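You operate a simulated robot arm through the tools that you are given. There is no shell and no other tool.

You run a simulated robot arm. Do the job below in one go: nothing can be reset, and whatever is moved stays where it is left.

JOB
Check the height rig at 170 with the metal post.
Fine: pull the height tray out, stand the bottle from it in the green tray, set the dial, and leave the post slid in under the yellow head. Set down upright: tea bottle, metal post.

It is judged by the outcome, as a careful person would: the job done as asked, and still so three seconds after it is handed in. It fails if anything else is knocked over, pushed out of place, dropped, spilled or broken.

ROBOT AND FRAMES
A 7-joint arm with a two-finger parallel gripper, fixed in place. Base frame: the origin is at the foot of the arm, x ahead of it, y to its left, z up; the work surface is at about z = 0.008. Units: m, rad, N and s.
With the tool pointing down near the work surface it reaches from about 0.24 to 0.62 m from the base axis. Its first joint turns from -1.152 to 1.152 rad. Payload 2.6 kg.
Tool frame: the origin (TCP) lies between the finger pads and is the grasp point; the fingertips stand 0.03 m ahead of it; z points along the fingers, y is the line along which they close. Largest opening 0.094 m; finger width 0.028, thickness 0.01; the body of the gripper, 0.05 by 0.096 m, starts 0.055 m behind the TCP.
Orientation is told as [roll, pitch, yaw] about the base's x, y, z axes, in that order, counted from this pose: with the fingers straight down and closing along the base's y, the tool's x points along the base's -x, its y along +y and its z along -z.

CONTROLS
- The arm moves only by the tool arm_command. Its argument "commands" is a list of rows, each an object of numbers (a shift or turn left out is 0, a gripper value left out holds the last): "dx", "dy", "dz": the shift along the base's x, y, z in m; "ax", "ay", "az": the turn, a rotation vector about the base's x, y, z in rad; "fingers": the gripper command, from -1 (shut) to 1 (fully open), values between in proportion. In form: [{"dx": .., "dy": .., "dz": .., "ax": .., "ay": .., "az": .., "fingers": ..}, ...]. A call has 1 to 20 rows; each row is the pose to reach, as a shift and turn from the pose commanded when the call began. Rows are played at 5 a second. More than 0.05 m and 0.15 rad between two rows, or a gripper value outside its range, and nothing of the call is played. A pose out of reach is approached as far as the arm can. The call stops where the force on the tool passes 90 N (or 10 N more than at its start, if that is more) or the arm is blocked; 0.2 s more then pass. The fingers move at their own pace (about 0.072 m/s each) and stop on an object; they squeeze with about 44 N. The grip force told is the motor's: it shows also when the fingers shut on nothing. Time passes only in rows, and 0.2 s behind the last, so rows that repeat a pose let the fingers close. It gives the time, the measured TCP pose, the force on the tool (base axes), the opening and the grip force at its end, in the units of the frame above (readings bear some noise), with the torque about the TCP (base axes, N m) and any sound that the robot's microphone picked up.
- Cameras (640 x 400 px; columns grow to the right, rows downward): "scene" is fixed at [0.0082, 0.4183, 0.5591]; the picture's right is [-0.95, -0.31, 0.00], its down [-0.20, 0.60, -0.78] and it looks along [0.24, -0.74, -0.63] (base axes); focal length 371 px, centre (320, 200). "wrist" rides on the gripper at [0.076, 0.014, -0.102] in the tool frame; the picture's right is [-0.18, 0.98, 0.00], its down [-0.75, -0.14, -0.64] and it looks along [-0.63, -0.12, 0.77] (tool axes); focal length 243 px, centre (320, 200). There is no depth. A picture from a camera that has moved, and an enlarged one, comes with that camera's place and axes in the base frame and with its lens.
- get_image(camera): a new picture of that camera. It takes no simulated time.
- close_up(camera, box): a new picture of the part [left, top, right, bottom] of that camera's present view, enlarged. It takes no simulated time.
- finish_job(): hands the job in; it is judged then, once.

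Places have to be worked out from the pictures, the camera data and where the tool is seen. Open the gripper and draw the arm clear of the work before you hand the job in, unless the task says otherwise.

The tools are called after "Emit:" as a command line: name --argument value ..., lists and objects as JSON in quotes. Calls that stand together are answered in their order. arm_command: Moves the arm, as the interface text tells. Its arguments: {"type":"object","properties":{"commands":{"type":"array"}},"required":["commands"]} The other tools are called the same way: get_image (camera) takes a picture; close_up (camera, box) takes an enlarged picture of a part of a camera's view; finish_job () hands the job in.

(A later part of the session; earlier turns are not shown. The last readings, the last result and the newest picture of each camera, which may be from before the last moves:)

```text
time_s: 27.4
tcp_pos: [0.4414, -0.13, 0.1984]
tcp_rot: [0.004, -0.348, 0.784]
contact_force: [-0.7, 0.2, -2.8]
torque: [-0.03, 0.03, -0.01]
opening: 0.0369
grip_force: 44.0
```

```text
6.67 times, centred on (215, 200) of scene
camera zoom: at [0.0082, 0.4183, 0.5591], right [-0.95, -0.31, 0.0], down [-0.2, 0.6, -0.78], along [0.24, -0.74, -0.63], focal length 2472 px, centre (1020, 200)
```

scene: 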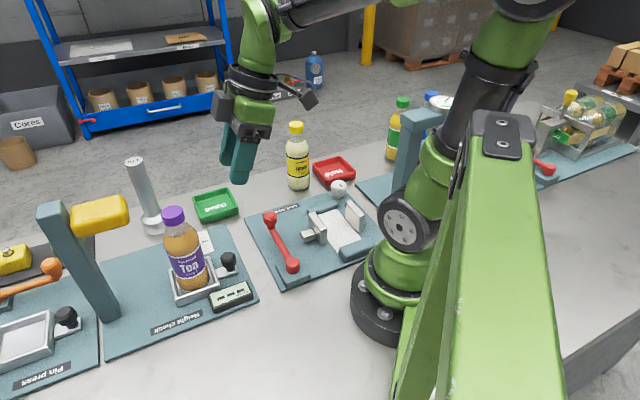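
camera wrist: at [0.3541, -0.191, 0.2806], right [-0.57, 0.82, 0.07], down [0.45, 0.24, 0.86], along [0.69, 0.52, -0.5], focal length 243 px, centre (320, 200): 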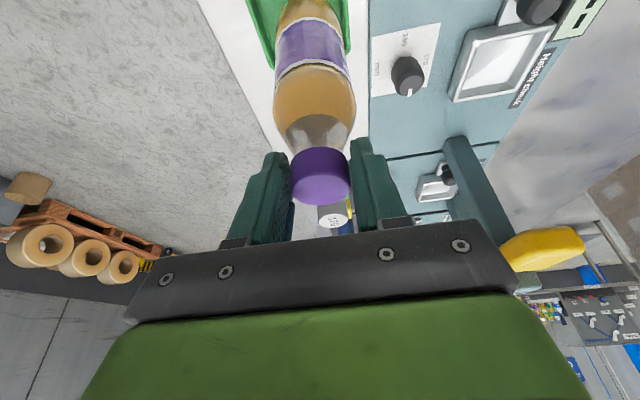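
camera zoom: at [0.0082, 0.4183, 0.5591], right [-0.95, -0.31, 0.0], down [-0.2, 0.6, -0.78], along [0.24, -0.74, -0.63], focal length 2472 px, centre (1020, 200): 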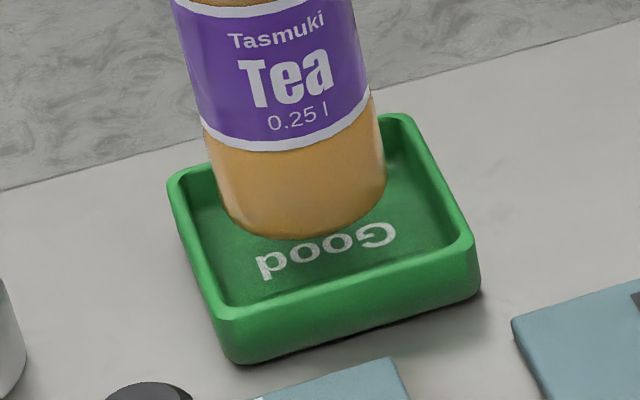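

Wrist and scene now agree to within a few millimetres, well inside the roughly 7 mm side clearance. I shift 2 mm toward the base side and lower gently toward contact.

Emit:
arm_command --commands '[{"dx": -0.0015, "dy": -0.0015, "dz": -0.003}, {"dx": -0.0015, "dy": -0.0015, "dz": -0.008}, {"dx": -0.0015, "dy": -0.0015, "dz": -0.012}, {"dx": -0.0015, "dy": -0.0015, "dz": -0.015}, {"dx": -0.0015, "dy": -0.0015, "dz": -0.017}, {"dx": -0.0015, "dy": -0.0015, "dz": -0.017}]'

Emit:
close_up --camera "scene" --box '[185, 170, 245, 230]'

Emit:
close_up --camera "wrist" --box '[220, 0, 400, 120]'

```text
time_s: 28.8
tcp_pos: [0.4395, -0.1339, 0.1814]
tcp_rot: [0.004, -0.348, 0.784]
contact_force: [0.1, 0.3, -3.1]
torque: [-0.01, 0.0, 0.0]
opening: 0.037
grip_force: 43.9
```

```text
6.67 times, centred on (215, 200) of scene
camera zoom: at [0.0082, 0.4183, 0.5591], right [-0.95, -0.31, 0.0], down [-0.2, 0.6, -0.78], along [0.24, -0.74, -0.63], focal length 2472 px, centre (1020, 200)
```

zoom: 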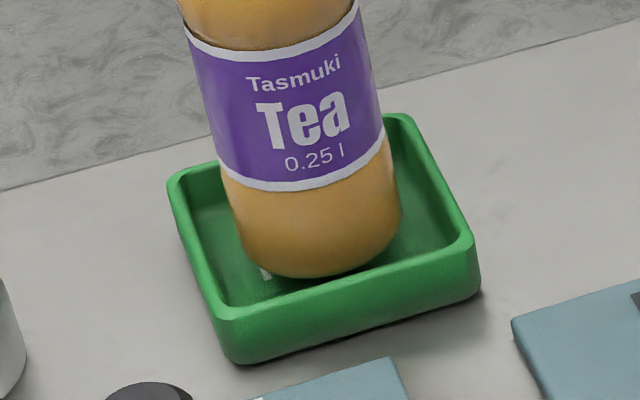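

```text
3.33 times, centred on (310, 60) of wrist
camera zoom: at [0.3555, -0.1965, 0.2523], right [-0.57, 0.82, 0.07], down [0.45, 0.24, 0.86], along [0.69, 0.52, -0.5], focal length 809 px, centre (353, 667)
```

zoom: 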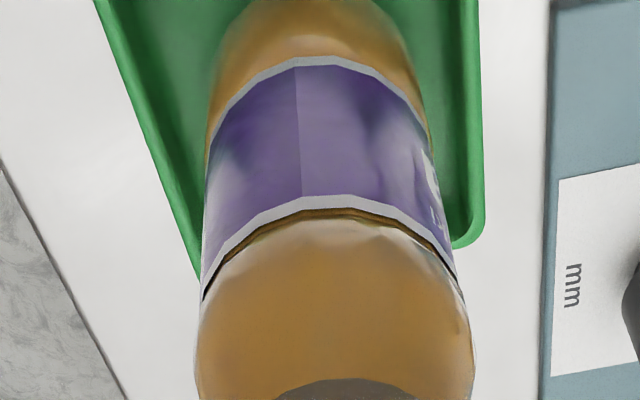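

Still no contact. I continue down in 2 mm steps.

Emit:
arm_command --commands '[{"dz": -0.002}, {"dz": -0.004}, {"dz": -0.005}, {"dz": -0.005}]'

Emit:
close_up --camera "scene" --box '[185, 170, 245, 230]'

```text
time_s: 29.8
tcp_pos: [0.4399, -0.1327, 0.1753]
tcp_rot: [0.005, -0.348, 0.785]
contact_force: [-0.1, 0.0, -2.9]
torque: [0.0, -0.01, -0.01]
opening: 0.0369
grip_force: 43.7
```

```text
6.67 times, centred on (215, 200) of scene
camera zoom: at [0.0082, 0.4183, 0.5591], right [-0.95, -0.31, 0.0], down [-0.2, 0.6, -0.78], along [0.24, -0.74, -0.63], focal length 2472 px, centre (1020, 200)
```

zoom: 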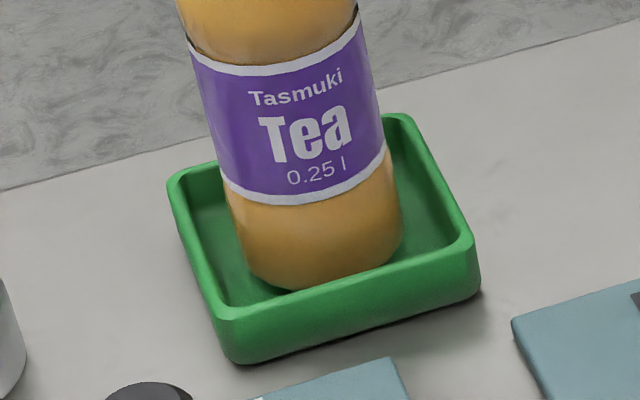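

Still hanging free, with the bottle's base below the rim. I continue with fine steps.

Emit:
arm_command --commands '[{"dz": -0.001}, {"dz": -0.002}, {"dz": -0.002}]'

Emit:
arm_command --commands '[{"dz": -0.001}, {"dz": -0.002}, {"dz": -0.002}]'

```text
time_s: 30.6
tcp_pos: [0.4383, -0.1325, 0.1748]
tcp_rot: [0.004, -0.351, 0.782]
contact_force: [-1.9, 1.0, 3.6]
torque: [0.02, 0.21, 0.02]
opening: 0.0365
grip_force: 44.3
```

```text
time_s: 31.4
tcp_pos: [0.4422, -0.1324, 0.1748]
tcp_rot: [0.002, -0.352, 0.784]
contact_force: [-8.3, 0.5, 30.1]
torque: [-0.12, 0.93, -0.08]
opening: 0.0366
grip_force: 44.3
```

Contact with the tray floor at TCP z of about 0.174. I back off 2 mm to relieve the pressure and check before releasing.

Emit:
arm_command --commands '[{"dz": 0.001}, {"dz": 0.002}, {"dz": 0.002}]'

Emit:
close_up --camera "scene" --box '[150, 100, 270, 240]'

Emit:
get_image --camera "wrist"

```text
time_s: 32.2
tcp_pos: [0.4402, -0.1322, 0.1746]
tcp_rot: [0.002, -0.351, 0.786]
contact_force: [1.6, -1.8, 18.2]
torque: [-0.07, -0.58, 0.03]
opening: 0.0364
grip_force: 43.8
```

```text
2.86 times, centred on (210, 170) of scene
camera zoom: at [0.0081, 0.4183, 0.5591], right [-0.95, -0.31, 0.0], down [-0.2, 0.6, -0.78], along [0.24, -0.74, -0.63], focal length 1060 px, centre (634, 286)
```

zoom: 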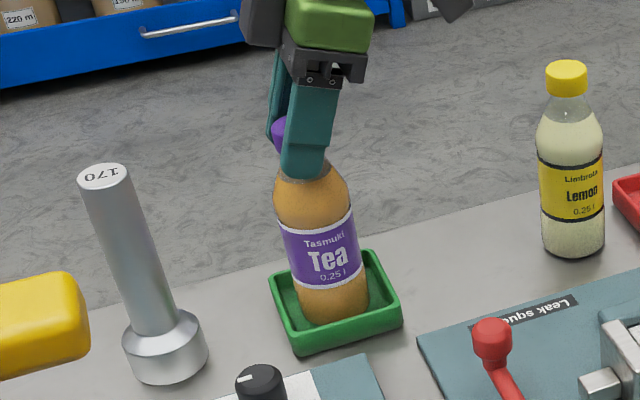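

```text
taken
camera wrist: at [0.356, -0.1967, 0.2452], right [-0.57, 0.82, 0.06], down [0.45, 0.24, 0.86], along [0.69, 0.52, -0.5], focal length 243 px, centre (320, 200)
```

wrist: 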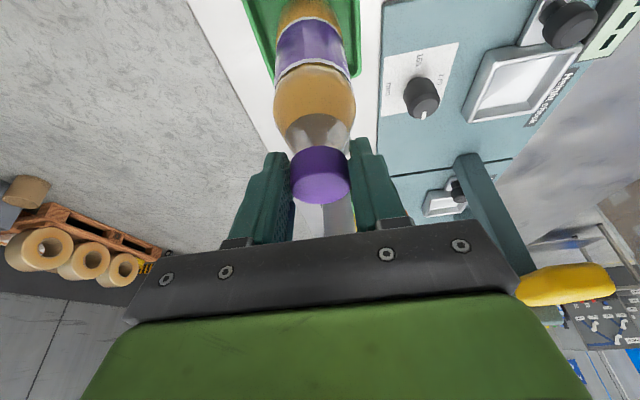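

The bottle stands in the tray. I relieve a bit more and open the fingers gradually.

Emit:
arm_command --commands '[{"dz": 0.001}, {"dz": 0.001, "fingers": -0.1}, {"dz": 0.001, "fingers": 0.1}, {"dz": 0.001, "fingers": 0.4}, {"dz": 0.001, "fingers": 0.4}, {"dz": 0.001, "fingers": 0.4}]'

Emit:
close_up --camera "scene" --box '[150, 100, 270, 240]'

Emit:
get_image --camera "wrist"

```text
time_s: 33.6
tcp_pos: [0.4405, -0.1315, 0.1758]
tcp_rot: [0.004, -0.348, 0.783]
contact_force: [0.4, 0.3, 0.7]
torque: [-0.01, 0.03, 0.01]
opening: 0.0658
grip_force: 0.1
```

```text
2.86 times, centred on (210, 170) of scene
camera zoom: at [0.0082, 0.4183, 0.5591], right [-0.95, -0.31, 0.0], down [-0.2, 0.6, -0.78], along [0.24, -0.74, -0.63], focal length 1060 px, centre (634, 286)
```

zoom: 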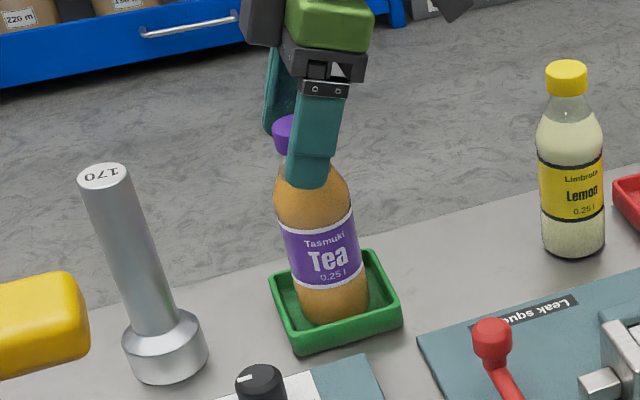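

```text
taken
camera wrist: at [0.3556, -0.1962, 0.2457], right [-0.57, 0.82, 0.07], down [0.45, 0.24, 0.86], along [0.69, 0.52, -0.5], focal length 243 px, centre (320, 200)
```

wrist: 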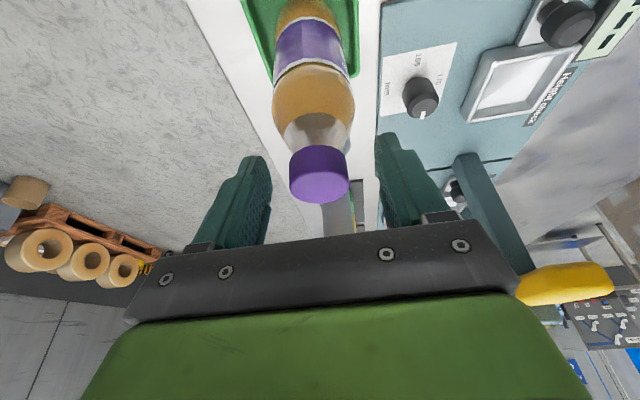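

The bottle stands stably in the green tray. I retreat back along the tool axis.

Emit:
arm_command --commands '[{"dx": -0.003, "dy": -0.003, "dz": 0.012}, {"dx": -0.01, "dy": -0.01, "dz": 0.04}, {"dx": -0.02, "dy": -0.02, "dz": 0.08}, {"dx": -0.028, "dy": -0.028, "dz": 0.115}, {"dx": -0.028, "dy": -0.028, "dz": 0.14}, {"dx": -0.028, "dy": -0.028, "dz": 0.14}]'

Emit:
get_image --camera "wrist"

Emit:
get_image --camera "scene"

```text
time_s: 35.0
tcp_pos: [0.4115, -0.1575, 0.3156]
tcp_rot: [0.004, -0.349, 0.782]
contact_force: [0.0, -0.5, -0.1]
torque: [0.01, 0.01, 0.0]
opening: 0.0657
grip_force: 0.1
```

```text
taken
camera wrist: at [0.3261, -0.2226, 0.3872], right [-0.57, 0.82, 0.07], down [0.45, 0.24, 0.86], along [0.69, 0.52, -0.5], focal length 243 px, centre (320, 200)
```

wrist: 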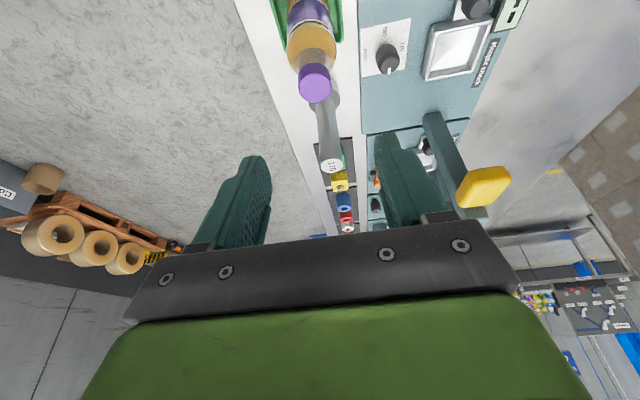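

```text
taken
```

scene: 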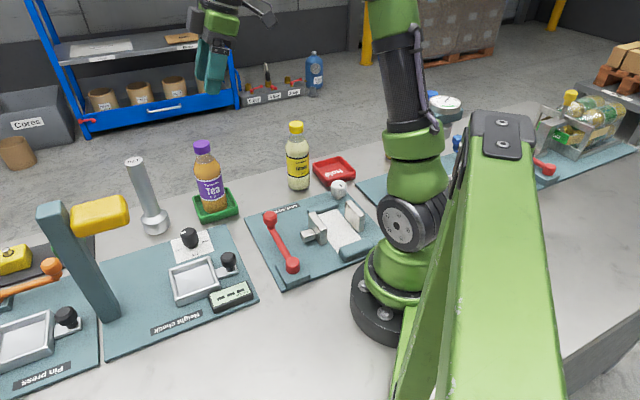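

The bottle is placed. Next is the dial: I straighten the hand, move above it and yaw to about -45° so I can turn through to +45°.

Emit:
arm_command --commands '[{"dx": 0.0, "dy": 0.02, "dz": 0.0, "ax": -0.08, "ay": 0.08}, {"dx": 0.003, "dy": 0.05, "dz": 0.0, "ax": -0.16, "ay": 0.16}, {"dx": 0.006, "dy": 0.09, "dz": 0.0, "ax": -0.247, "ay": 0.247}, {"dx": 0.009, "dy": 0.125, "dz": 0.0, "ax": -0.247, "ay": 0.247}, {"dx": 0.011, "dy": 0.155, "dz": 0.0, "ax": -0.247, "ay": 0.247}, {"dx": 0.011, "dy": 0.155, "dz": 0.0, "ax": -0.247, "ay": 0.247}]'

Emit:
arm_command --commands '[{"az": -0.14}, {"az": -0.28}, {"az": -0.42}, {"az": -0.56}, {"az": -0.7}, {"az": -0.84}, {"az": -0.98}, {"az": -1.12}, {"az": -1.26}, {"az": -1.4}, {"az": -1.54, "dz": -0.03}, {"az": -1.57, "dz": -0.06}, {"az": -1.57, "dz": -0.08}, {"az": -1.57, "dz": -0.08}]'

Emit:
get_image --camera "wrist"

Emit:
get_image --camera "scene"

```text
time_s: 36.4
tcp_pos: [0.4204, -0.0049, 0.3149]
tcp_rot: [0.004, 0.0, 0.784]
contact_force: [0.0, -0.4, -0.2]
torque: [-0.05, -0.04, -0.02]
opening: 0.066
grip_force: 0.0
```

```text
time_s: 39.4
tcp_pos: [0.4233, -0.0058, 0.2365]
tcp_rot: [0.004, 0.0, -0.787]
contact_force: [-0.4, -0.5, -0.6]
torque: [0.03, 0.0, 0.0]
opening: 0.0658
grip_force: 0.0
```

```text
taken
camera wrist: at [0.3805, 0.0599, 0.3385], right [0.83, 0.56, 0.0], down [0.43, -0.63, 0.64], along [0.36, -0.53, -0.77], focal length 243 px, centre (320, 200)
```

wrist: 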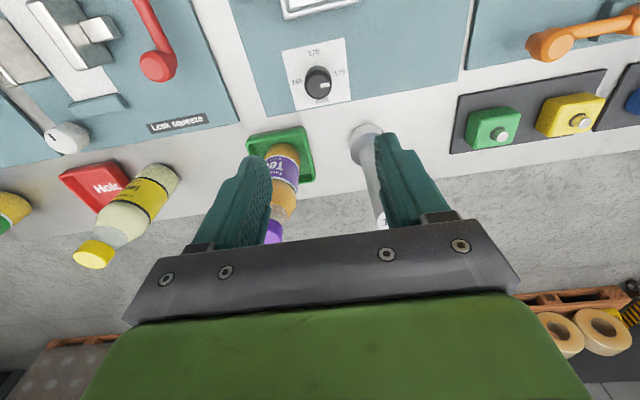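

```text
taken
```

scene: 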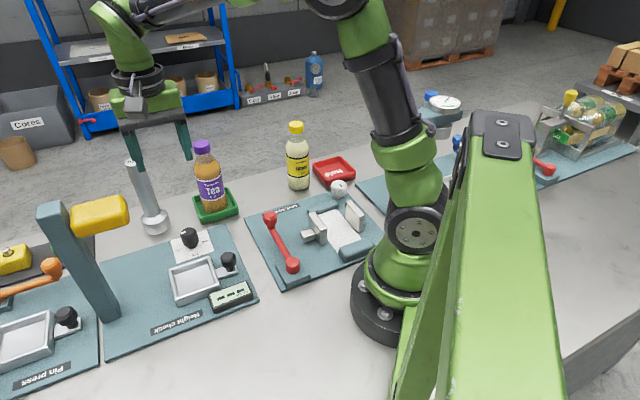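

Emit:
close_up --camera "wrist" --box '[270, 30, 370, 120]'

Emit:
close_up --camera "wrist" --box '[230, 100, 410, 250]'

```text
4.44 times, centred on (320, 75) of wrist
camera zoom: at [0.3805, 0.0599, 0.3385], right [0.83, 0.56, 0.0], down [0.43, -0.63, 0.64], along [0.36, -0.53, -0.77], focal length 1078 px, centre (320, 756)
```

zoom: 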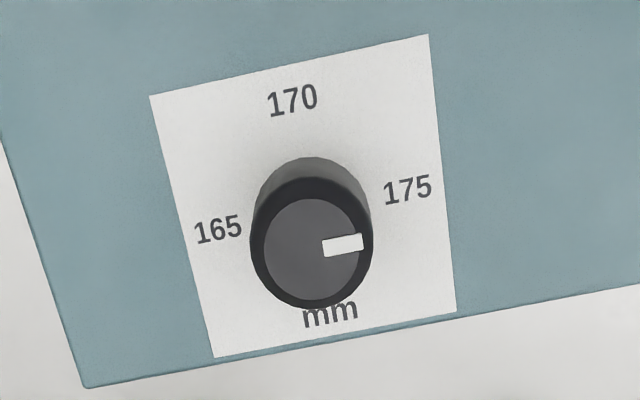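

```text
2.67 times, centred on (320, 175) of wrist
camera zoom: at [0.3805, 0.0599, 0.3385], right [0.83, 0.56, 0.0], down [0.43, -0.63, 0.64], along [0.36, -0.53, -0.77], focal length 647 px, centre (320, 267)
```

zoom: 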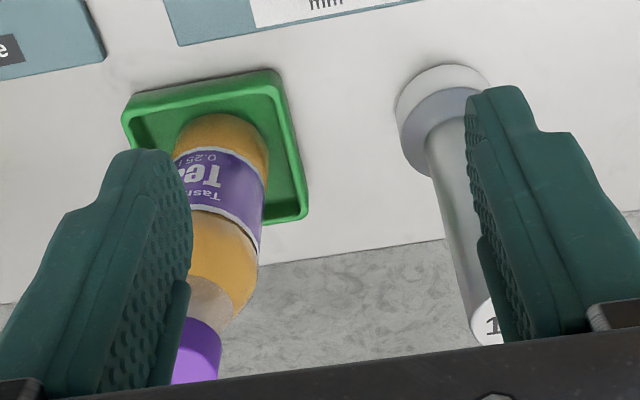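

The dial re-measures at (0.423, -0.0035), top z about 0.05, with the pointer on 175. I descend around it with the fingers open.

Emit:
arm_command --commands '[{"dy": 0.0015, "dz": -0.04}, {"dy": 0.0015, "dz": -0.08}, {"dy": 0.0015, "dz": -0.12}, {"dy": 0.0015, "dz": -0.15}, {"dy": 0.0015, "dz": -0.172}, {"dy": 0.0015, "dz": -0.186}, {"dy": 0.0015, "dz": -0.186}]'

Emit:
get_image --camera "wrist"

Emit:
close_up --camera "scene" --box '[100, 130, 280, 310]'

```text
time_s: 41.0
tcp_pos: [0.4247, -0.0034, 0.0499]
tcp_rot: [0.002, -0.002, -0.786]
contact_force: [0.2, -0.7, 0.3]
torque: [0.0, 0.0, 0.03]
opening: 0.0656
grip_force: 0.0
```

```text
taken
camera wrist: at [0.3807, 0.0609, 0.1523], right [0.83, 0.56, 0.0], down [0.43, -0.63, 0.64], along [0.36, -0.53, -0.77], focal length 243 px, centre (320, 200)
```

wrist: 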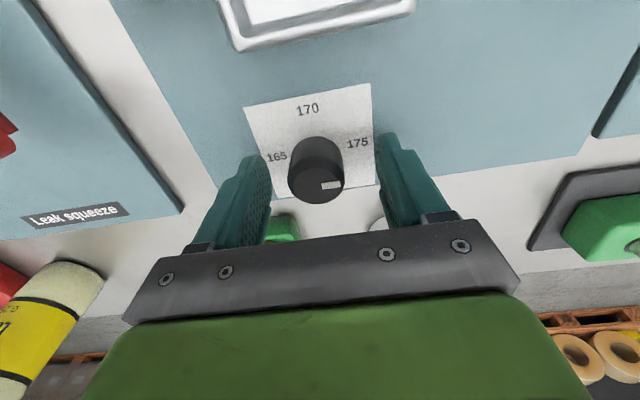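

```text
2.22 times, centred on (190, 220) of scene
camera zoom: at [0.0082, 0.4183, 0.5591], right [-0.95, -0.31, 0.0], down [-0.2, 0.6, -0.78], along [0.24, -0.74, -0.63], focal length 824 px, centre (609, 156)
```

zoom: 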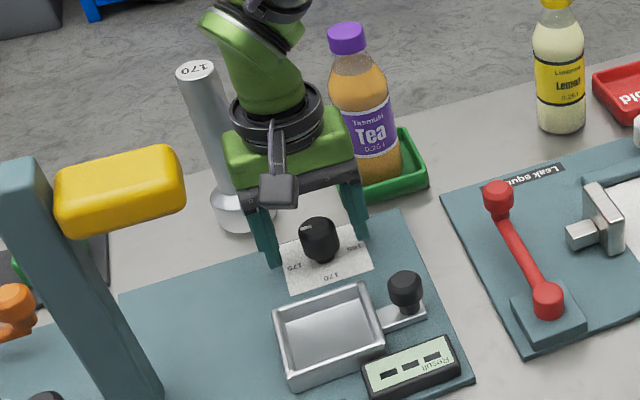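

The dial is centred between the fingers. I close on it and then turn it counter-clockwise by 90° in small steps.

Emit:
arm_command --commands '[{"fingers": -0.3}, {"fingers": -1}, {"fingers": -1}, {"fingers": -1}]'

Emit:
arm_command --commands '[{"az": 0.05}, {"az": 0.15}, {"az": 0.25}, {"az": 0.35}, {"az": 0.4}, {"az": 0.4}]'

Emit:
get_image --camera "wrist"

Emit:
close_up --camera "scene" --box '[100, 130, 280, 310]'

```text
time_s: 42.0
tcp_pos: [0.4233, -0.0053, 0.0485]
tcp_rot: [0.002, 0.002, -0.79]
contact_force: [-18.1, -13.4, 7.7]
torque: [-0.3, 0.54, -0.01]
opening: 0.0314
grip_force: 44.3
```

```text
time_s: 43.4
tcp_pos: [0.4224, -0.0059, 0.0489]
tcp_rot: [0.0, 0.001, -0.387]
contact_force: [-9.8, -19.4, -11.4]
torque: [-0.31, 0.41, 0.02]
opening: 0.0312
grip_force: 44.5
```

```text
taken
camera wrist: at [0.3583, 0.0377, 0.1521], right [0.54, 0.84, 0.0], down [0.65, -0.41, 0.64], along [0.54, -0.35, -0.77], focal length 243 px, centre (320, 200)
```

wrist: 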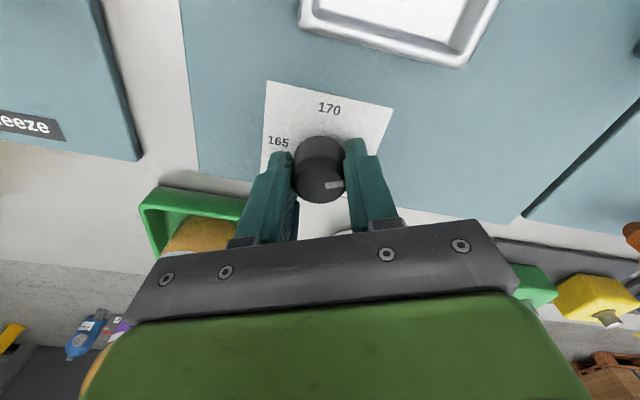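

```text
2.22 times, centred on (190, 220) of scene
camera zoom: at [0.0082, 0.4183, 0.5591], right [-0.95, -0.31, 0.0], down [-0.2, 0.6, -0.78], along [0.24, -0.74, -0.63], focal length 824 px, centre (609, 156)
```

zoom: 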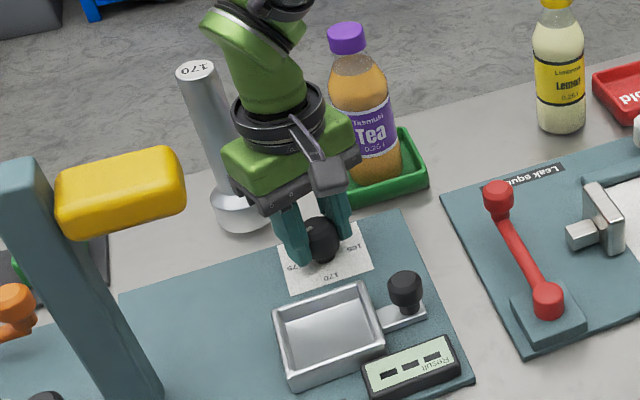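

The dial turns with the fingers; the side force suggests I'm 1–2 mm off its axis. I correct that and continue the turn.

Emit:
arm_command --commands '[{"dx": -0.001, "dy": -0.0015, "az": 0.08}, {"dx": -0.001, "dy": -0.0015, "az": 0.2}, {"dx": -0.001, "dy": -0.0015, "az": 0.32}, {"dx": -0.001, "dy": -0.0015, "az": 0.44}, {"dx": -0.001, "dy": -0.0015, "az": 0.56}, {"dx": -0.001, "dy": -0.0015, "az": 0.68}, {"dx": -0.001, "dy": -0.0015, "az": 0.8}, {"dx": -0.001, "dy": -0.0015, "az": 0.92}, {"dx": -0.001, "dy": -0.0015, "az": 1.04}, {"dx": -0.001, "dy": -0.0015, "az": 1.13}, {"dx": -0.001, "dy": -0.0015, "az": 1.172}, {"dx": -0.001, "dy": -0.0015, "az": 1.172}]'

Emit:
close_up --camera "wrist" --box '[240, 60, 400, 220]'

Emit:
close_up --camera "scene" --box '[100, 130, 280, 310]'

```text
time_s: 46.0
tcp_pos: [0.4233, -0.0051, 0.0488]
tcp_rot: [0.004, -0.002, 0.79]
contact_force: [13.2, -0.8, -25.9]
torque: [0.03, -0.47, -0.01]
opening: 0.0317
grip_force: 45.0
```

```text
2.50 times, centred on (320, 140) of wrist
camera zoom: at [0.3596, -0.0478, 0.1523], right [-0.57, 0.82, 0.0], down [0.63, 0.43, 0.64], along [0.53, 0.37, -0.77], focal length 606 px, centre (320, 350)
```

zoom: 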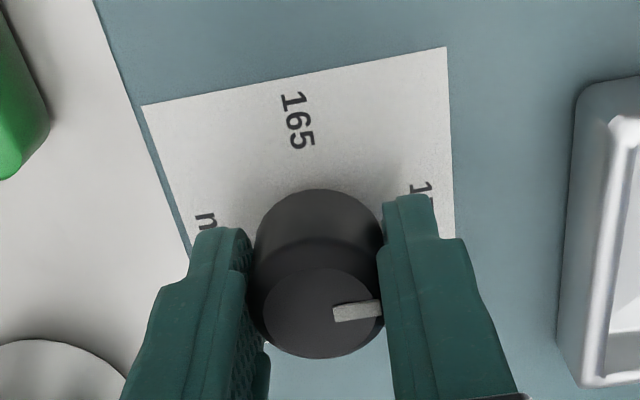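

```text
2.22 times, centred on (190, 220) of scene
camera zoom: at [0.0083, 0.4183, 0.5591], right [-0.95, -0.31, 0.0], down [-0.2, 0.6, -0.78], along [0.24, -0.74, -0.63], focal length 824 px, centre (609, 156)
```

zoom: 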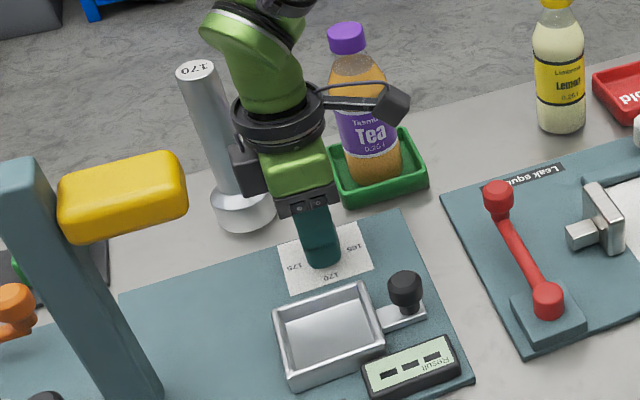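

The pointer now lies toward 170. I release gently, rise and check it from above.

Emit:
arm_command --commands '[{"fingers": -0.2}, {"fingers": 0.2}, {"fingers": 0.2}, {"fingers": 0.2}, {"dz": 0.03}, {"dz": 0.07}, {"dz": 0.11}, {"dz": 0.15}, {"dz": 0.19}, {"dz": 0.23}, {"dz": 0.23}]'

Emit:
close_up --camera "wrist" --box '[240, 40, 400, 200]'

Emit:
get_image --camera "wrist"

Emit:
close_up --camera "scene" --box '[160, 220, 230, 270]'

```text
time_s: 48.4
tcp_pos: [0.4233, -0.0045, 0.2802]
tcp_rot: [0.006, 0.0, 0.786]
contact_force: [0.7, -1.4, -0.6]
torque: [-0.05, 0.01, -0.02]
opening: 0.0562
grip_force: 0.1
```

```text
2.50 times, centred on (320, 120) of wrist
camera zoom: at [0.3607, -0.0478, 0.3823], right [-0.57, 0.82, 0.0], down [0.63, 0.43, 0.64], along [0.53, 0.37, -0.77], focal length 606 px, centre (320, 400)
```

zoom: 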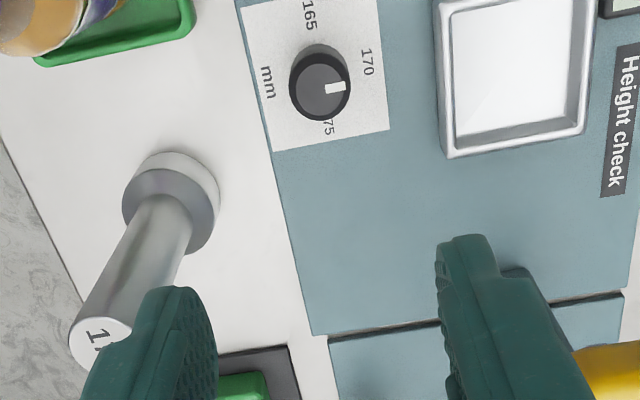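

```text
taken
camera wrist: at [0.3607, -0.0478, 0.3823], right [-0.57, 0.82, 0.0], down [0.63, 0.43, 0.64], along [0.53, 0.37, -0.77], focal length 243 px, centre (320, 200)
```

wrist: 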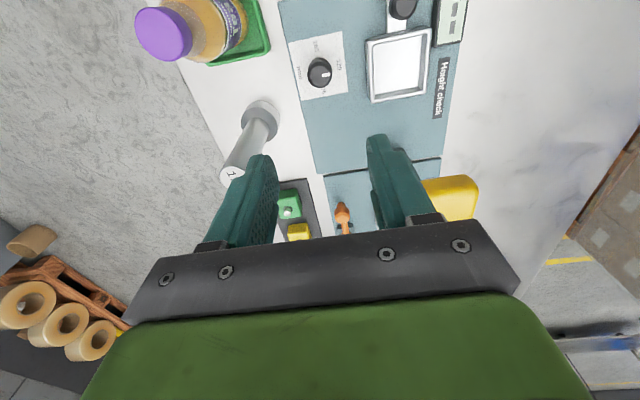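

```text
8.00 times, centred on (195, 245) of scene
camera zoom: at [0.0082, 0.4183, 0.5591], right [-0.95, -0.31, 0.0], down [-0.2, 0.6, -0.78], along [0.24, -0.74, -0.63], focal length 2967 px, centre (1320, -160)
```

zoom: 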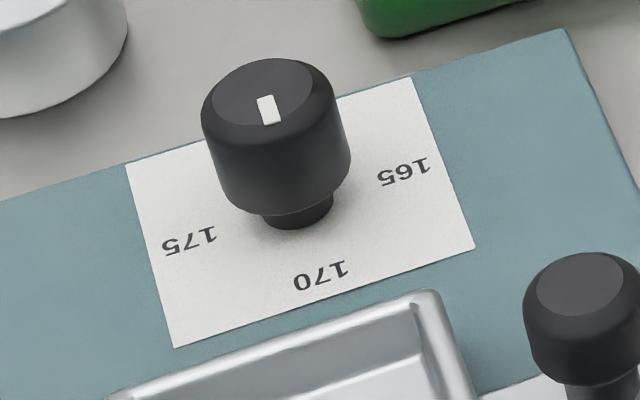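

The dial reads 170. The post stands near (0.53, -0.04). I'll approach it with the hand yawed to 0 and tilted toward the base, so the camera stays clear of the bottle. First I yaw back, then look for a precise position.

Emit:
arm_command --commands '[{"az": -0.13, "dz": 0.01}, {"az": -0.26, "dz": 0.02}, {"az": -0.4, "dx": 0.01, "dy": -0.005, "dz": 0.03}, {"az": -0.53, "dx": 0.02, "dy": -0.015, "dz": 0.03}, {"az": -0.66, "dx": 0.03, "dy": -0.025, "dz": 0.03}, {"az": -0.786, "dx": 0.03, "dy": -0.035, "dz": 0.03}, {"az": -0.786, "dx": 0.03, "dy": -0.035, "dz": 0.03, "fingers": 0.6}, {"az": -0.786, "dx": 0.03, "dy": -0.035, "dz": 0.03}]'

Emit:
get_image --camera "wrist"

Emit:
close_up --camera "wrist" --box '[230, 60, 410, 180]'

```text
time_s: 50.2
tcp_pos: [0.453, -0.0415, 0.3081]
tcp_rot: [0.004, 0.001, 0.0]
contact_force: [0.0, 0.2, -0.9]
torque: [0.01, 0.0, 0.01]
opening: 0.075
grip_force: 0.1
```

```text
taken
camera wrist: at [0.3771, -0.025, 0.4116], right [0.18, 0.98, 0.0], down [0.75, -0.14, 0.64], along [0.63, -0.12, -0.77], focal length 243 px, centre (320, 200)
```

wrist: 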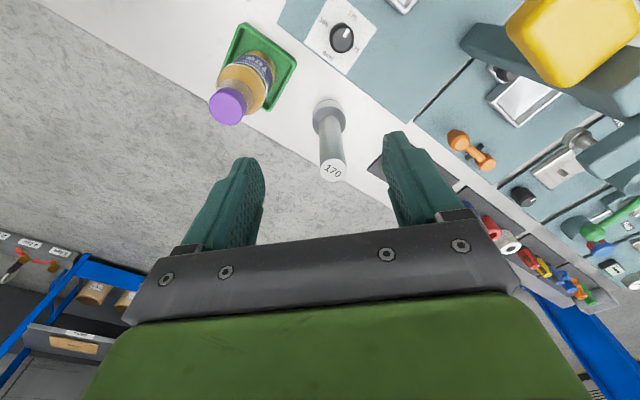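

```text
3.33 times, centred on (320, 120) of wrist
camera zoom: at [0.3771, -0.025, 0.4116], right [0.18, 0.98, 0.0], down [0.75, -0.14, 0.64], along [0.63, -0.12, -0.77], focal length 809 px, centre (320, 467)
```

zoom: 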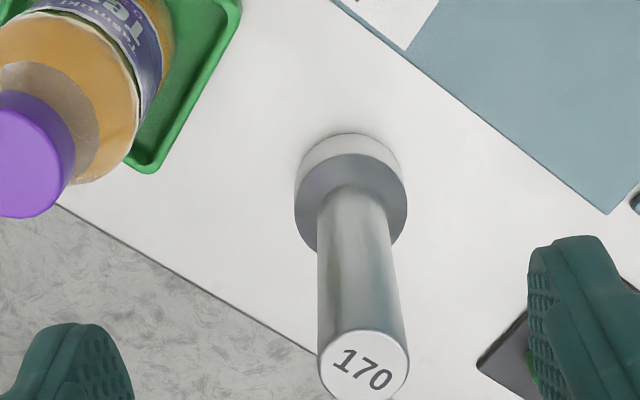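

The post axis re-measures at (0.529, -0.038). I tilt the hand and go to the pre-grasp pose, then on to the shaft.

Emit:
arm_command --commands '[{"ay": -0.09, "dx": 0.008}, {"ay": -0.18, "dx": 0.016, "dy": 0.002, "dz": -0.01}, {"ay": -0.27, "dx": 0.025, "dy": 0.0035, "dz": -0.025}, {"ay": -0.35, "dx": 0.035, "dy": 0.0035, "dz": -0.045}, {"ay": -0.35, "dx": 0.035, "dy": 0.0035, "dz": -0.045}]'

Emit:
get_image --camera "wrist"

```text
time_s: 51.4
tcp_pos: [0.4874, -0.0368, 0.264]
tcp_rot: [0.002, -0.351, 0.001]
contact_force: [0.3, -0.1, 0.2]
torque: [0.02, -0.01, -0.02]
opening: 0.0753
grip_force: 0.0
```

```text
taken
camera wrist: at [0.3807, -0.022, 0.3343], right [0.17, 0.98, 0.07], down [0.49, -0.14, 0.86], along [0.86, -0.12, -0.5], focal length 243 px, centre (320, 200)
```

wrist: 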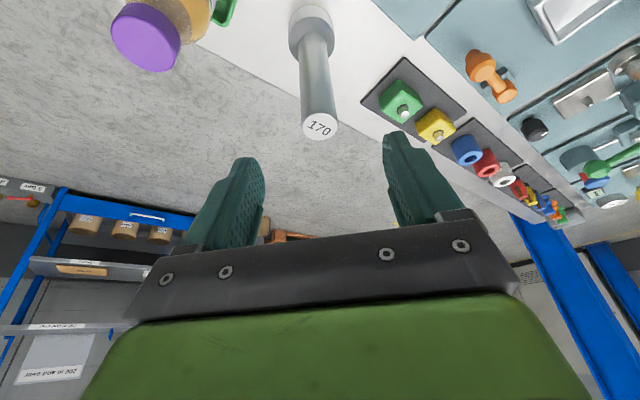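

Aligned. I descend along the tool axis so the shaft sits between the fingers.

Emit:
arm_command --commands '[{"dx": 0.01, "dz": -0.028}, {"dx": 0.02, "dz": -0.056}, {"dx": 0.03, "dz": -0.084}, {"dx": 0.0365, "dz": -0.102}, {"dx": 0.0405, "dz": -0.113}, {"dx": 0.0405, "dz": -0.113}]'

Emit:
get_image --camera "wrist"

Emit:
close_up --camera "scene" --box '[80, 90, 280, 270]'

```text
time_s: 52.8
tcp_pos: [0.528, -0.0352, 0.1509]
tcp_rot: [0.003, -0.351, 0.0]
contact_force: [-1.2, -0.4, 0.1]
torque: [0.07, 0.02, 0.02]
opening: 0.0753
grip_force: 0.1
```

```text
taken
camera wrist: at [0.4224, -0.0214, 0.2217], right [0.17, 0.98, 0.07], down [0.49, -0.14, 0.86], along [0.86, -0.12, -0.5], focal length 243 px, centre (320, 200)
```

wrist: 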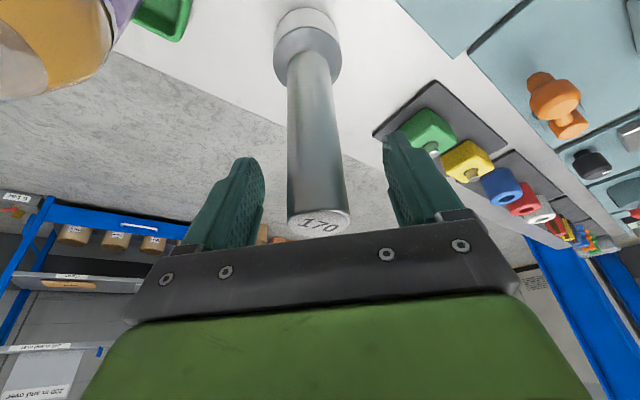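

```text
2.22 times, centred on (180, 180) of scene
camera zoom: at [0.0082, 0.4183, 0.5591], right [-0.95, -0.31, 0.0], down [-0.2, 0.6, -0.78], along [0.24, -0.74, -0.63], focal length 824 px, centre (631, 244)
```

zoom: 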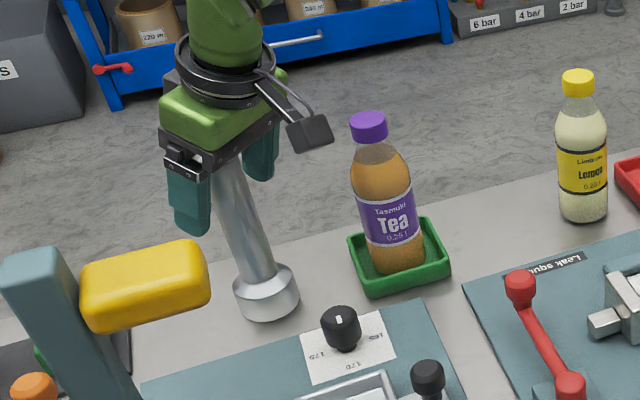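

The shaft is centred with clearance to the palm. I close on it.

Emit:
arm_command --commands '[{"fingers": 0.2}, {"fingers": -0.2}, {"fingers": -0.6}, {"fingers": -1}, {"fingers": -1}, {"fingers": -1}]'

Emit:
get_image --camera "wrist"

```text
time_s: 54.2
tcp_pos: [0.5286, -0.0372, 0.1512]
tcp_rot: [0.004, -0.351, 0.0]
contact_force: [0.3, -1.0, 0.5]
torque: [-0.16, -0.05, -0.03]
opening: 0.0358
grip_force: 43.9
```

```text
taken
camera wrist: at [0.4223, -0.0216, 0.222], right [0.17, 0.98, 0.07], down [0.49, -0.14, 0.86], along [0.86, -0.12, -0.5], focal length 243 px, centre (320, 200)
```

wrist: 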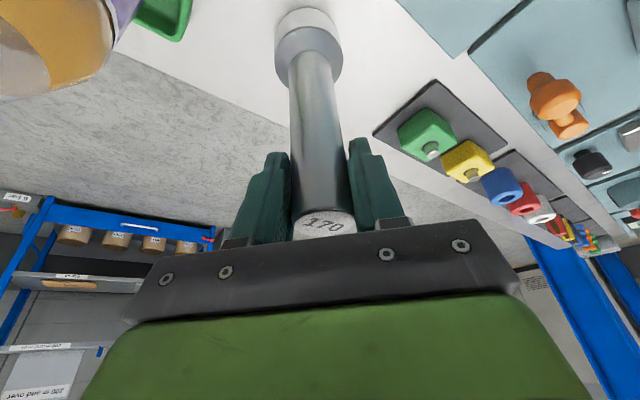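

It's gripped at 35.8 mm. I lift the post straight up and check.

Emit:
arm_command --commands '[{"dz": 0.004}, {"dz": 0.012}, {"dz": 0.024}, {"dz": 0.038}, {"dz": 0.052}, {"dz": 0.062}, {"dz": 0.07}, {"dz": 0.07}]'

Emit:
get_image --camera "wrist"

Emit:
close_up --camera "scene" --box '[80, 90, 280, 270]'

```text
time_s: 56.0
tcp_pos: [0.5271, -0.0376, 0.2243]
tcp_rot: [0.005, -0.349, -0.001]
contact_force: [0.1, 0.0, -3.0]
torque: [-0.03, 0.04, 0.02]
opening: 0.0359
grip_force: 43.6
```

```text
taken
camera wrist: at [0.4214, -0.0224, 0.2935], right [0.17, 0.98, 0.07], down [0.49, -0.14, 0.86], along [0.86, -0.12, -0.5], focal length 243 px, centre (320, 200)
```

wrist: 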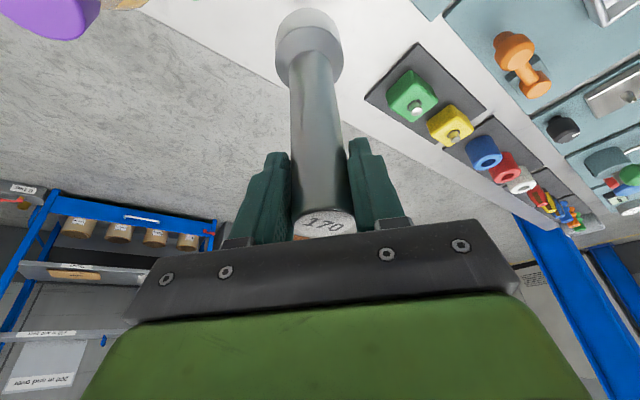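

```text
2.22 times, centred on (180, 180) of scene
camera zoom: at [0.0082, 0.4183, 0.5591], right [-0.95, -0.31, 0.0], down [-0.2, 0.6, -0.78], along [0.24, -0.74, -0.63], focal length 824 px, centre (631, 244)
```

zoom: 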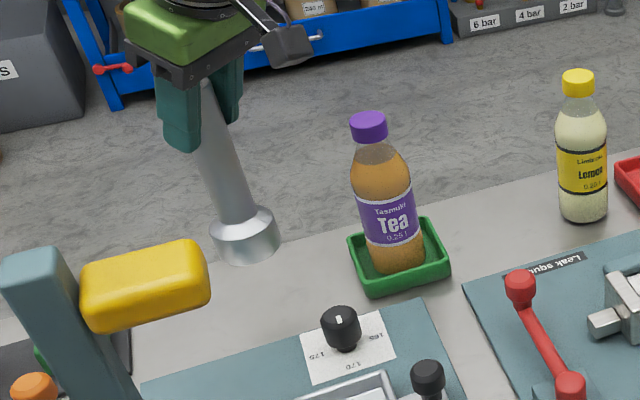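

The post hangs upright and weighs about 0.3 kg. I move it to a waypoint while yawing the hand to +45°, then on to above the tray.

Emit:
arm_command --commands '[{"dx": -0.005, "dy": 0.002, "az": 0.06}, {"dx": -0.018, "dy": 0.006, "az": 0.18}, {"dx": -0.033, "dy": 0.01, "az": 0.3}, {"dx": -0.048, "dy": 0.015, "az": 0.42}, {"dx": -0.062, "dy": 0.019, "az": 0.54}, {"dx": -0.075, "dy": 0.023, "az": 0.66}, {"dx": -0.084, "dy": 0.026, "az": 0.75}, {"dx": -0.088, "dy": 0.027, "az": 0.785}, {"dx": -0.088, "dy": 0.027, "az": 0.785}]'

Emit:
arm_command --commands '[{"dx": -0.004, "dy": 0.0045}, {"dx": -0.013, "dy": 0.014}, {"dx": -0.026, "dy": 0.028}, {"dx": -0.041, "dy": 0.044}, {"dx": -0.056, "dy": 0.06}, {"dx": -0.068, "dy": 0.073}, {"dx": -0.076, "dy": 0.082}, {"dx": -0.08, "dy": 0.0865}, {"dx": -0.08, "dy": 0.0865}]'

Emit:
get_image --camera "wrist"

Emit:
close_up --camera "scene" --box '[80, 130, 260, 310]'

```text
time_s: 58.0
tcp_pos: [0.44, -0.0096, 0.2229]
tcp_rot: [0.002, -0.349, 0.79]
contact_force: [-0.6, 0.2, -3.7]
torque: [0.02, 0.03, -0.01]
opening: 0.0357
grip_force: 43.4
```

```text
time_s: 60.0
tcp_pos: [0.3606, 0.0773, 0.222]
tcp_rot: [0.005, -0.349, 0.785]
contact_force: [-0.1, 0.0, -3.8]
torque: [0.01, 0.01, -0.01]
opening: 0.0358
grip_force: 44.1
```

```text
taken
camera wrist: at [0.2755, 0.0127, 0.2918], right [-0.57, 0.82, 0.07], down [0.45, 0.24, 0.86], along [0.69, 0.52, -0.5], focal length 243 px, centre (320, 200)
```

wrist: 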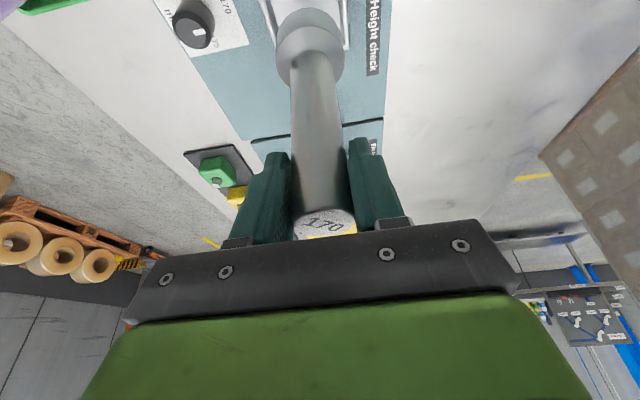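

```text
2.22 times, centred on (170, 220) of scene
camera zoom: at [0.0082, 0.4183, 0.5591], right [-0.95, -0.31, 0.0], down [-0.2, 0.6, -0.78], along [0.24, -0.74, -0.63], focal length 824 px, centre (653, 156)
```

zoom: 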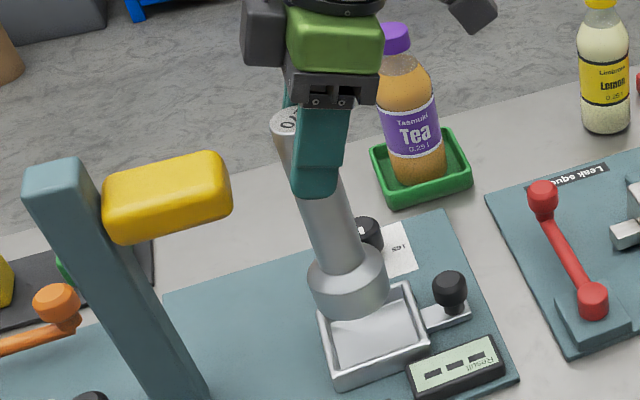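

It's nicely over the tray. I lower it to just above the rim and check the centring.

Emit:
arm_command --commands '[{"dz": -0.006}, {"dz": -0.016}, {"dz": -0.026}, {"dz": -0.031}, {"dz": -0.031}]'

Emit:
close_up --camera "wrist" --box '[220, 0, 420, 130]'

Emit:
close_up --camera "scene" --box '[140, 210, 240, 310]'

```text
time_s: 61.2
tcp_pos: [0.3601, 0.0774, 0.1907]
tcp_rot: [0.004, -0.35, 0.786]
contact_force: [0.0, 0.4, -3.9]
torque: [-0.04, 0.03, 0.0]
opening: 0.0359
grip_force: 44.1
```

```text
3.08 times, centred on (320, 65) of wrist
camera zoom: at [0.2755, 0.0126, 0.2612], right [-0.57, 0.82, 0.07], down [0.45, 0.24, 0.86], along [0.69, 0.52, -0.5], focal length 746 px, centre (320, 615)
```

zoom: 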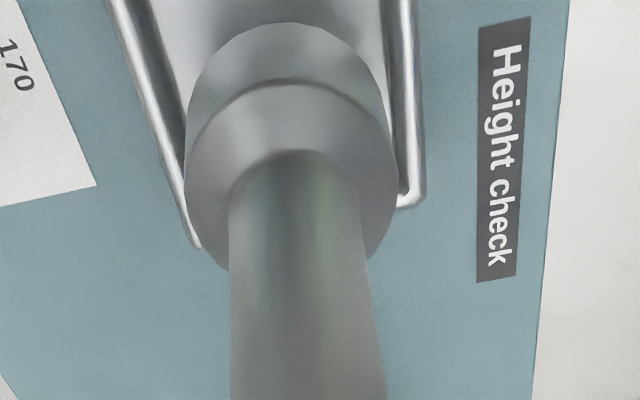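

```text
4.00 times, centred on (190, 260) of scene
camera zoom: at [0.0082, 0.4183, 0.5591], right [-0.95, -0.31, 0.0], down [-0.2, 0.6, -0.78], along [0.24, -0.74, -0.63], focal length 1484 px, centre (840, -40)
```

zoom: 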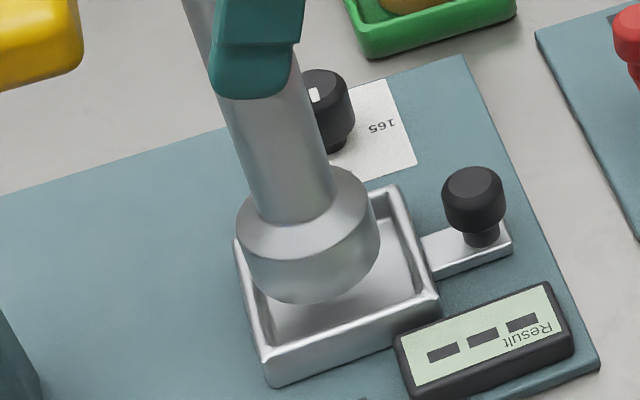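

Centring agrees within about 1 mm (tray centre e = -0.200, f = 0.309, which matches the TCP). I lower into the tray, then finish with fine steps.

Emit:
arm_command --commands '[{"dz": -0.006}, {"dz": -0.012}, {"dz": -0.018}, {"dz": -0.022}, {"dz": -0.022}]'

Emit:
arm_command --commands '[{"dz": -0.001}, {"dz": -0.003}, {"dz": -0.003}]'

Emit:
close_up --camera "scene" --box '[140, 210, 240, 310]'

```text
time_s: 62.4
tcp_pos: [0.3601, 0.077, 0.1693]
tcp_rot: [0.004, -0.35, 0.786]
contact_force: [-1.3, -0.3, -4.8]
torque: [-0.02, 0.04, -0.02]
opening: 0.0354
grip_force: 43.8
```

```text
time_s: 63.2
tcp_pos: [0.359, 0.0762, 0.1666]
tcp_rot: [0.003, -0.35, 0.786]
contact_force: [-0.2, 0.8, -3.5]
torque: [-0.03, 0.0, 0.01]
opening: 0.0355
grip_force: 44.4
```

```text
4.00 times, centred on (190, 260) of scene
camera zoom: at [0.0082, 0.4183, 0.5591], right [-0.95, -0.31, 0.0], down [-0.2, 0.6, -0.78], along [0.24, -0.74, -0.63], focal length 1484 px, centre (840, -40)
```

zoom: 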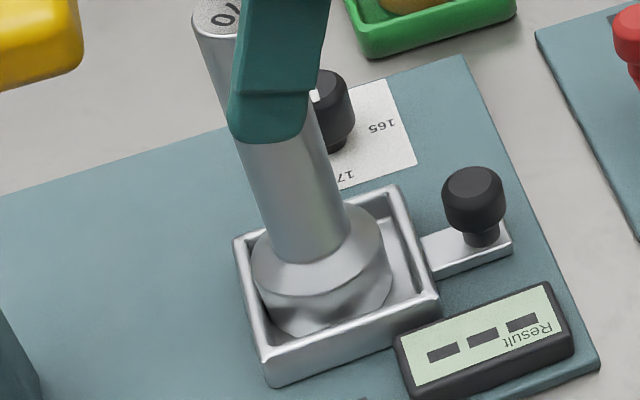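

The post sits slightly toward the head side of the tray. I shift 3 mm back along the pull direction and lower the last few millimetres.

Emit:
arm_command --commands '[{"dx": -0.001, "dy": -0.001}, {"dx": -0.0022, "dy": -0.0022}, {"dx": -0.0022, "dy": -0.0022, "dz": -0.002}, {"dx": -0.0022, "dy": -0.0022, "dz": -0.002}]'

Emit:
arm_command --commands '[{"dz": -0.001}, {"dz": -0.002}, {"dz": -0.002}]'

```text
time_s: 64.2
tcp_pos: [0.3589, 0.0751, 0.1658]
tcp_rot: [-0.001, -0.354, 0.789]
contact_force: [-5.6, 1.7, 32.8]
torque: [-0.42, 0.46, -0.07]
opening: 0.0357
grip_force: 44.5
```

```text
time_s: 65.0
tcp_pos: [0.3599, 0.0759, 0.1665]
tcp_rot: [-0.004, -0.356, 0.788]
contact_force: [-8.7, 2.6, 45.9]
torque: [0.27, -0.11, 0.06]
opening: 0.0359
grip_force: 44.3
```

Contact with the tray floor at z of about 0.166. I back off 2.5 mm and inspect the seating.

Emit:
arm_command --commands '[{"dz": 0.001}, {"dz": 0.0025}, {"dz": 0.0025}]'

Emit:
close_up --camera "scene" --box '[140, 210, 240, 310]'

Emit:
close_up --camera "wrist" --box '[220, 0, 420, 130]'

```text
time_s: 65.8
tcp_pos: [0.3581, 0.0745, 0.1656]
tcp_rot: [-0.001, -0.353, 0.787]
contact_force: [1.8, 4.2, 21.9]
torque: [0.61, -0.93, 0.09]
opening: 0.0358
grip_force: 44.3
```

```text
4.00 times, centred on (190, 260) of scene
camera zoom: at [0.0081, 0.4182, 0.5591], right [-0.95, -0.31, 0.0], down [-0.2, 0.6, -0.78], along [0.24, -0.74, -0.63], focal length 1484 px, centre (840, -40)
```

zoom: 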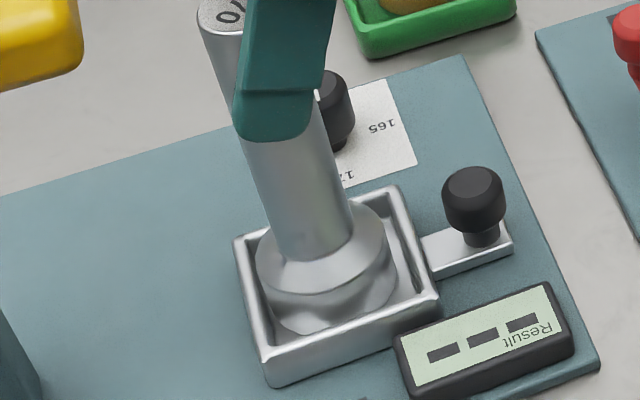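

```text
3.08 times, centred on (320, 65) of wrist
camera zoom: at [0.2741, 0.0102, 0.2359], right [-0.57, 0.82, 0.06], down [0.44, 0.24, 0.86], along [0.69, 0.52, -0.5], focal length 746 px, centre (320, 615)
```

zoom: 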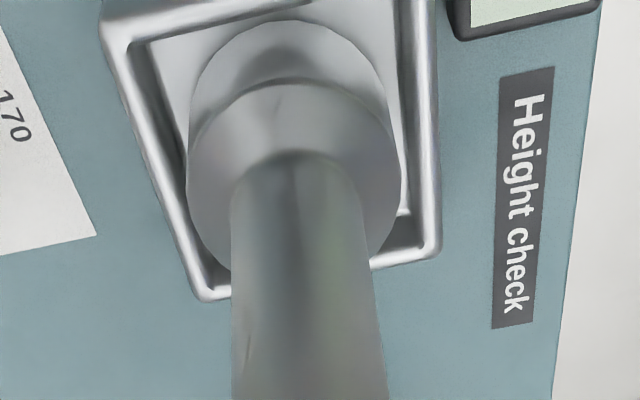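

The post is seated on the tray floor, inside the rim. I relieve the last bit and release slowly.

Emit:
arm_command --commands '[{"dz": 0.0012}, {"dz": 0.0012}, {"dz": 0.0012, "fingers": -0.15}, {"dz": 0.0012, "fingers": 0.05}, {"dz": 0.0012, "fingers": 0.3}, {"dz": 0.0012, "fingers": 0.3}, {"dz": 0.0012, "fingers": 0.3}]'

Emit:
get_image --camera "wrist"

Emit:
close_up --camera "scene" --box '[50, 130, 290, 330]'

```text
time_s: 67.4
tcp_pos: [0.3575, 0.0745, 0.1659]
tcp_rot: [0.003, -0.351, 0.785]
contact_force: [0.2, -0.6, -0.5]
torque: [-0.04, -0.01, 0.01]
opening: 0.0611
grip_force: 0.1
```

```text
taken
camera wrist: at [0.2732, 0.0106, 0.2362], right [-0.57, 0.82, 0.07], down [0.45, 0.24, 0.86], along [0.69, 0.52, -0.5], focal length 243 px, centre (320, 200)
```

wrist: 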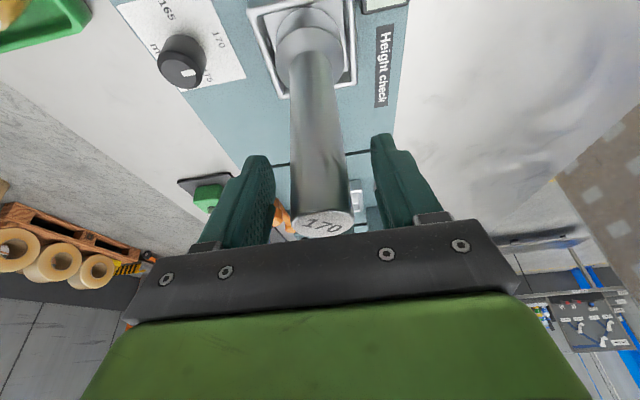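

```text
2.00 times, centred on (170, 230) of scene
camera zoom: at [0.0082, 0.4183, 0.5591], right [-0.95, -0.31, 0.0], down [-0.2, 0.6, -0.78], along [0.24, -0.74, -0.63], focal length 742 px, centre (620, 140)
```

zoom: 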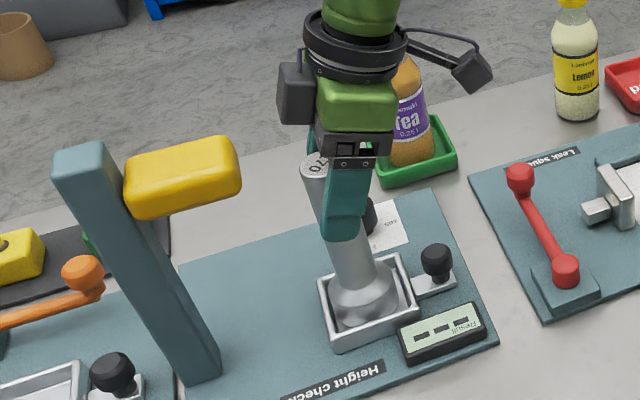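

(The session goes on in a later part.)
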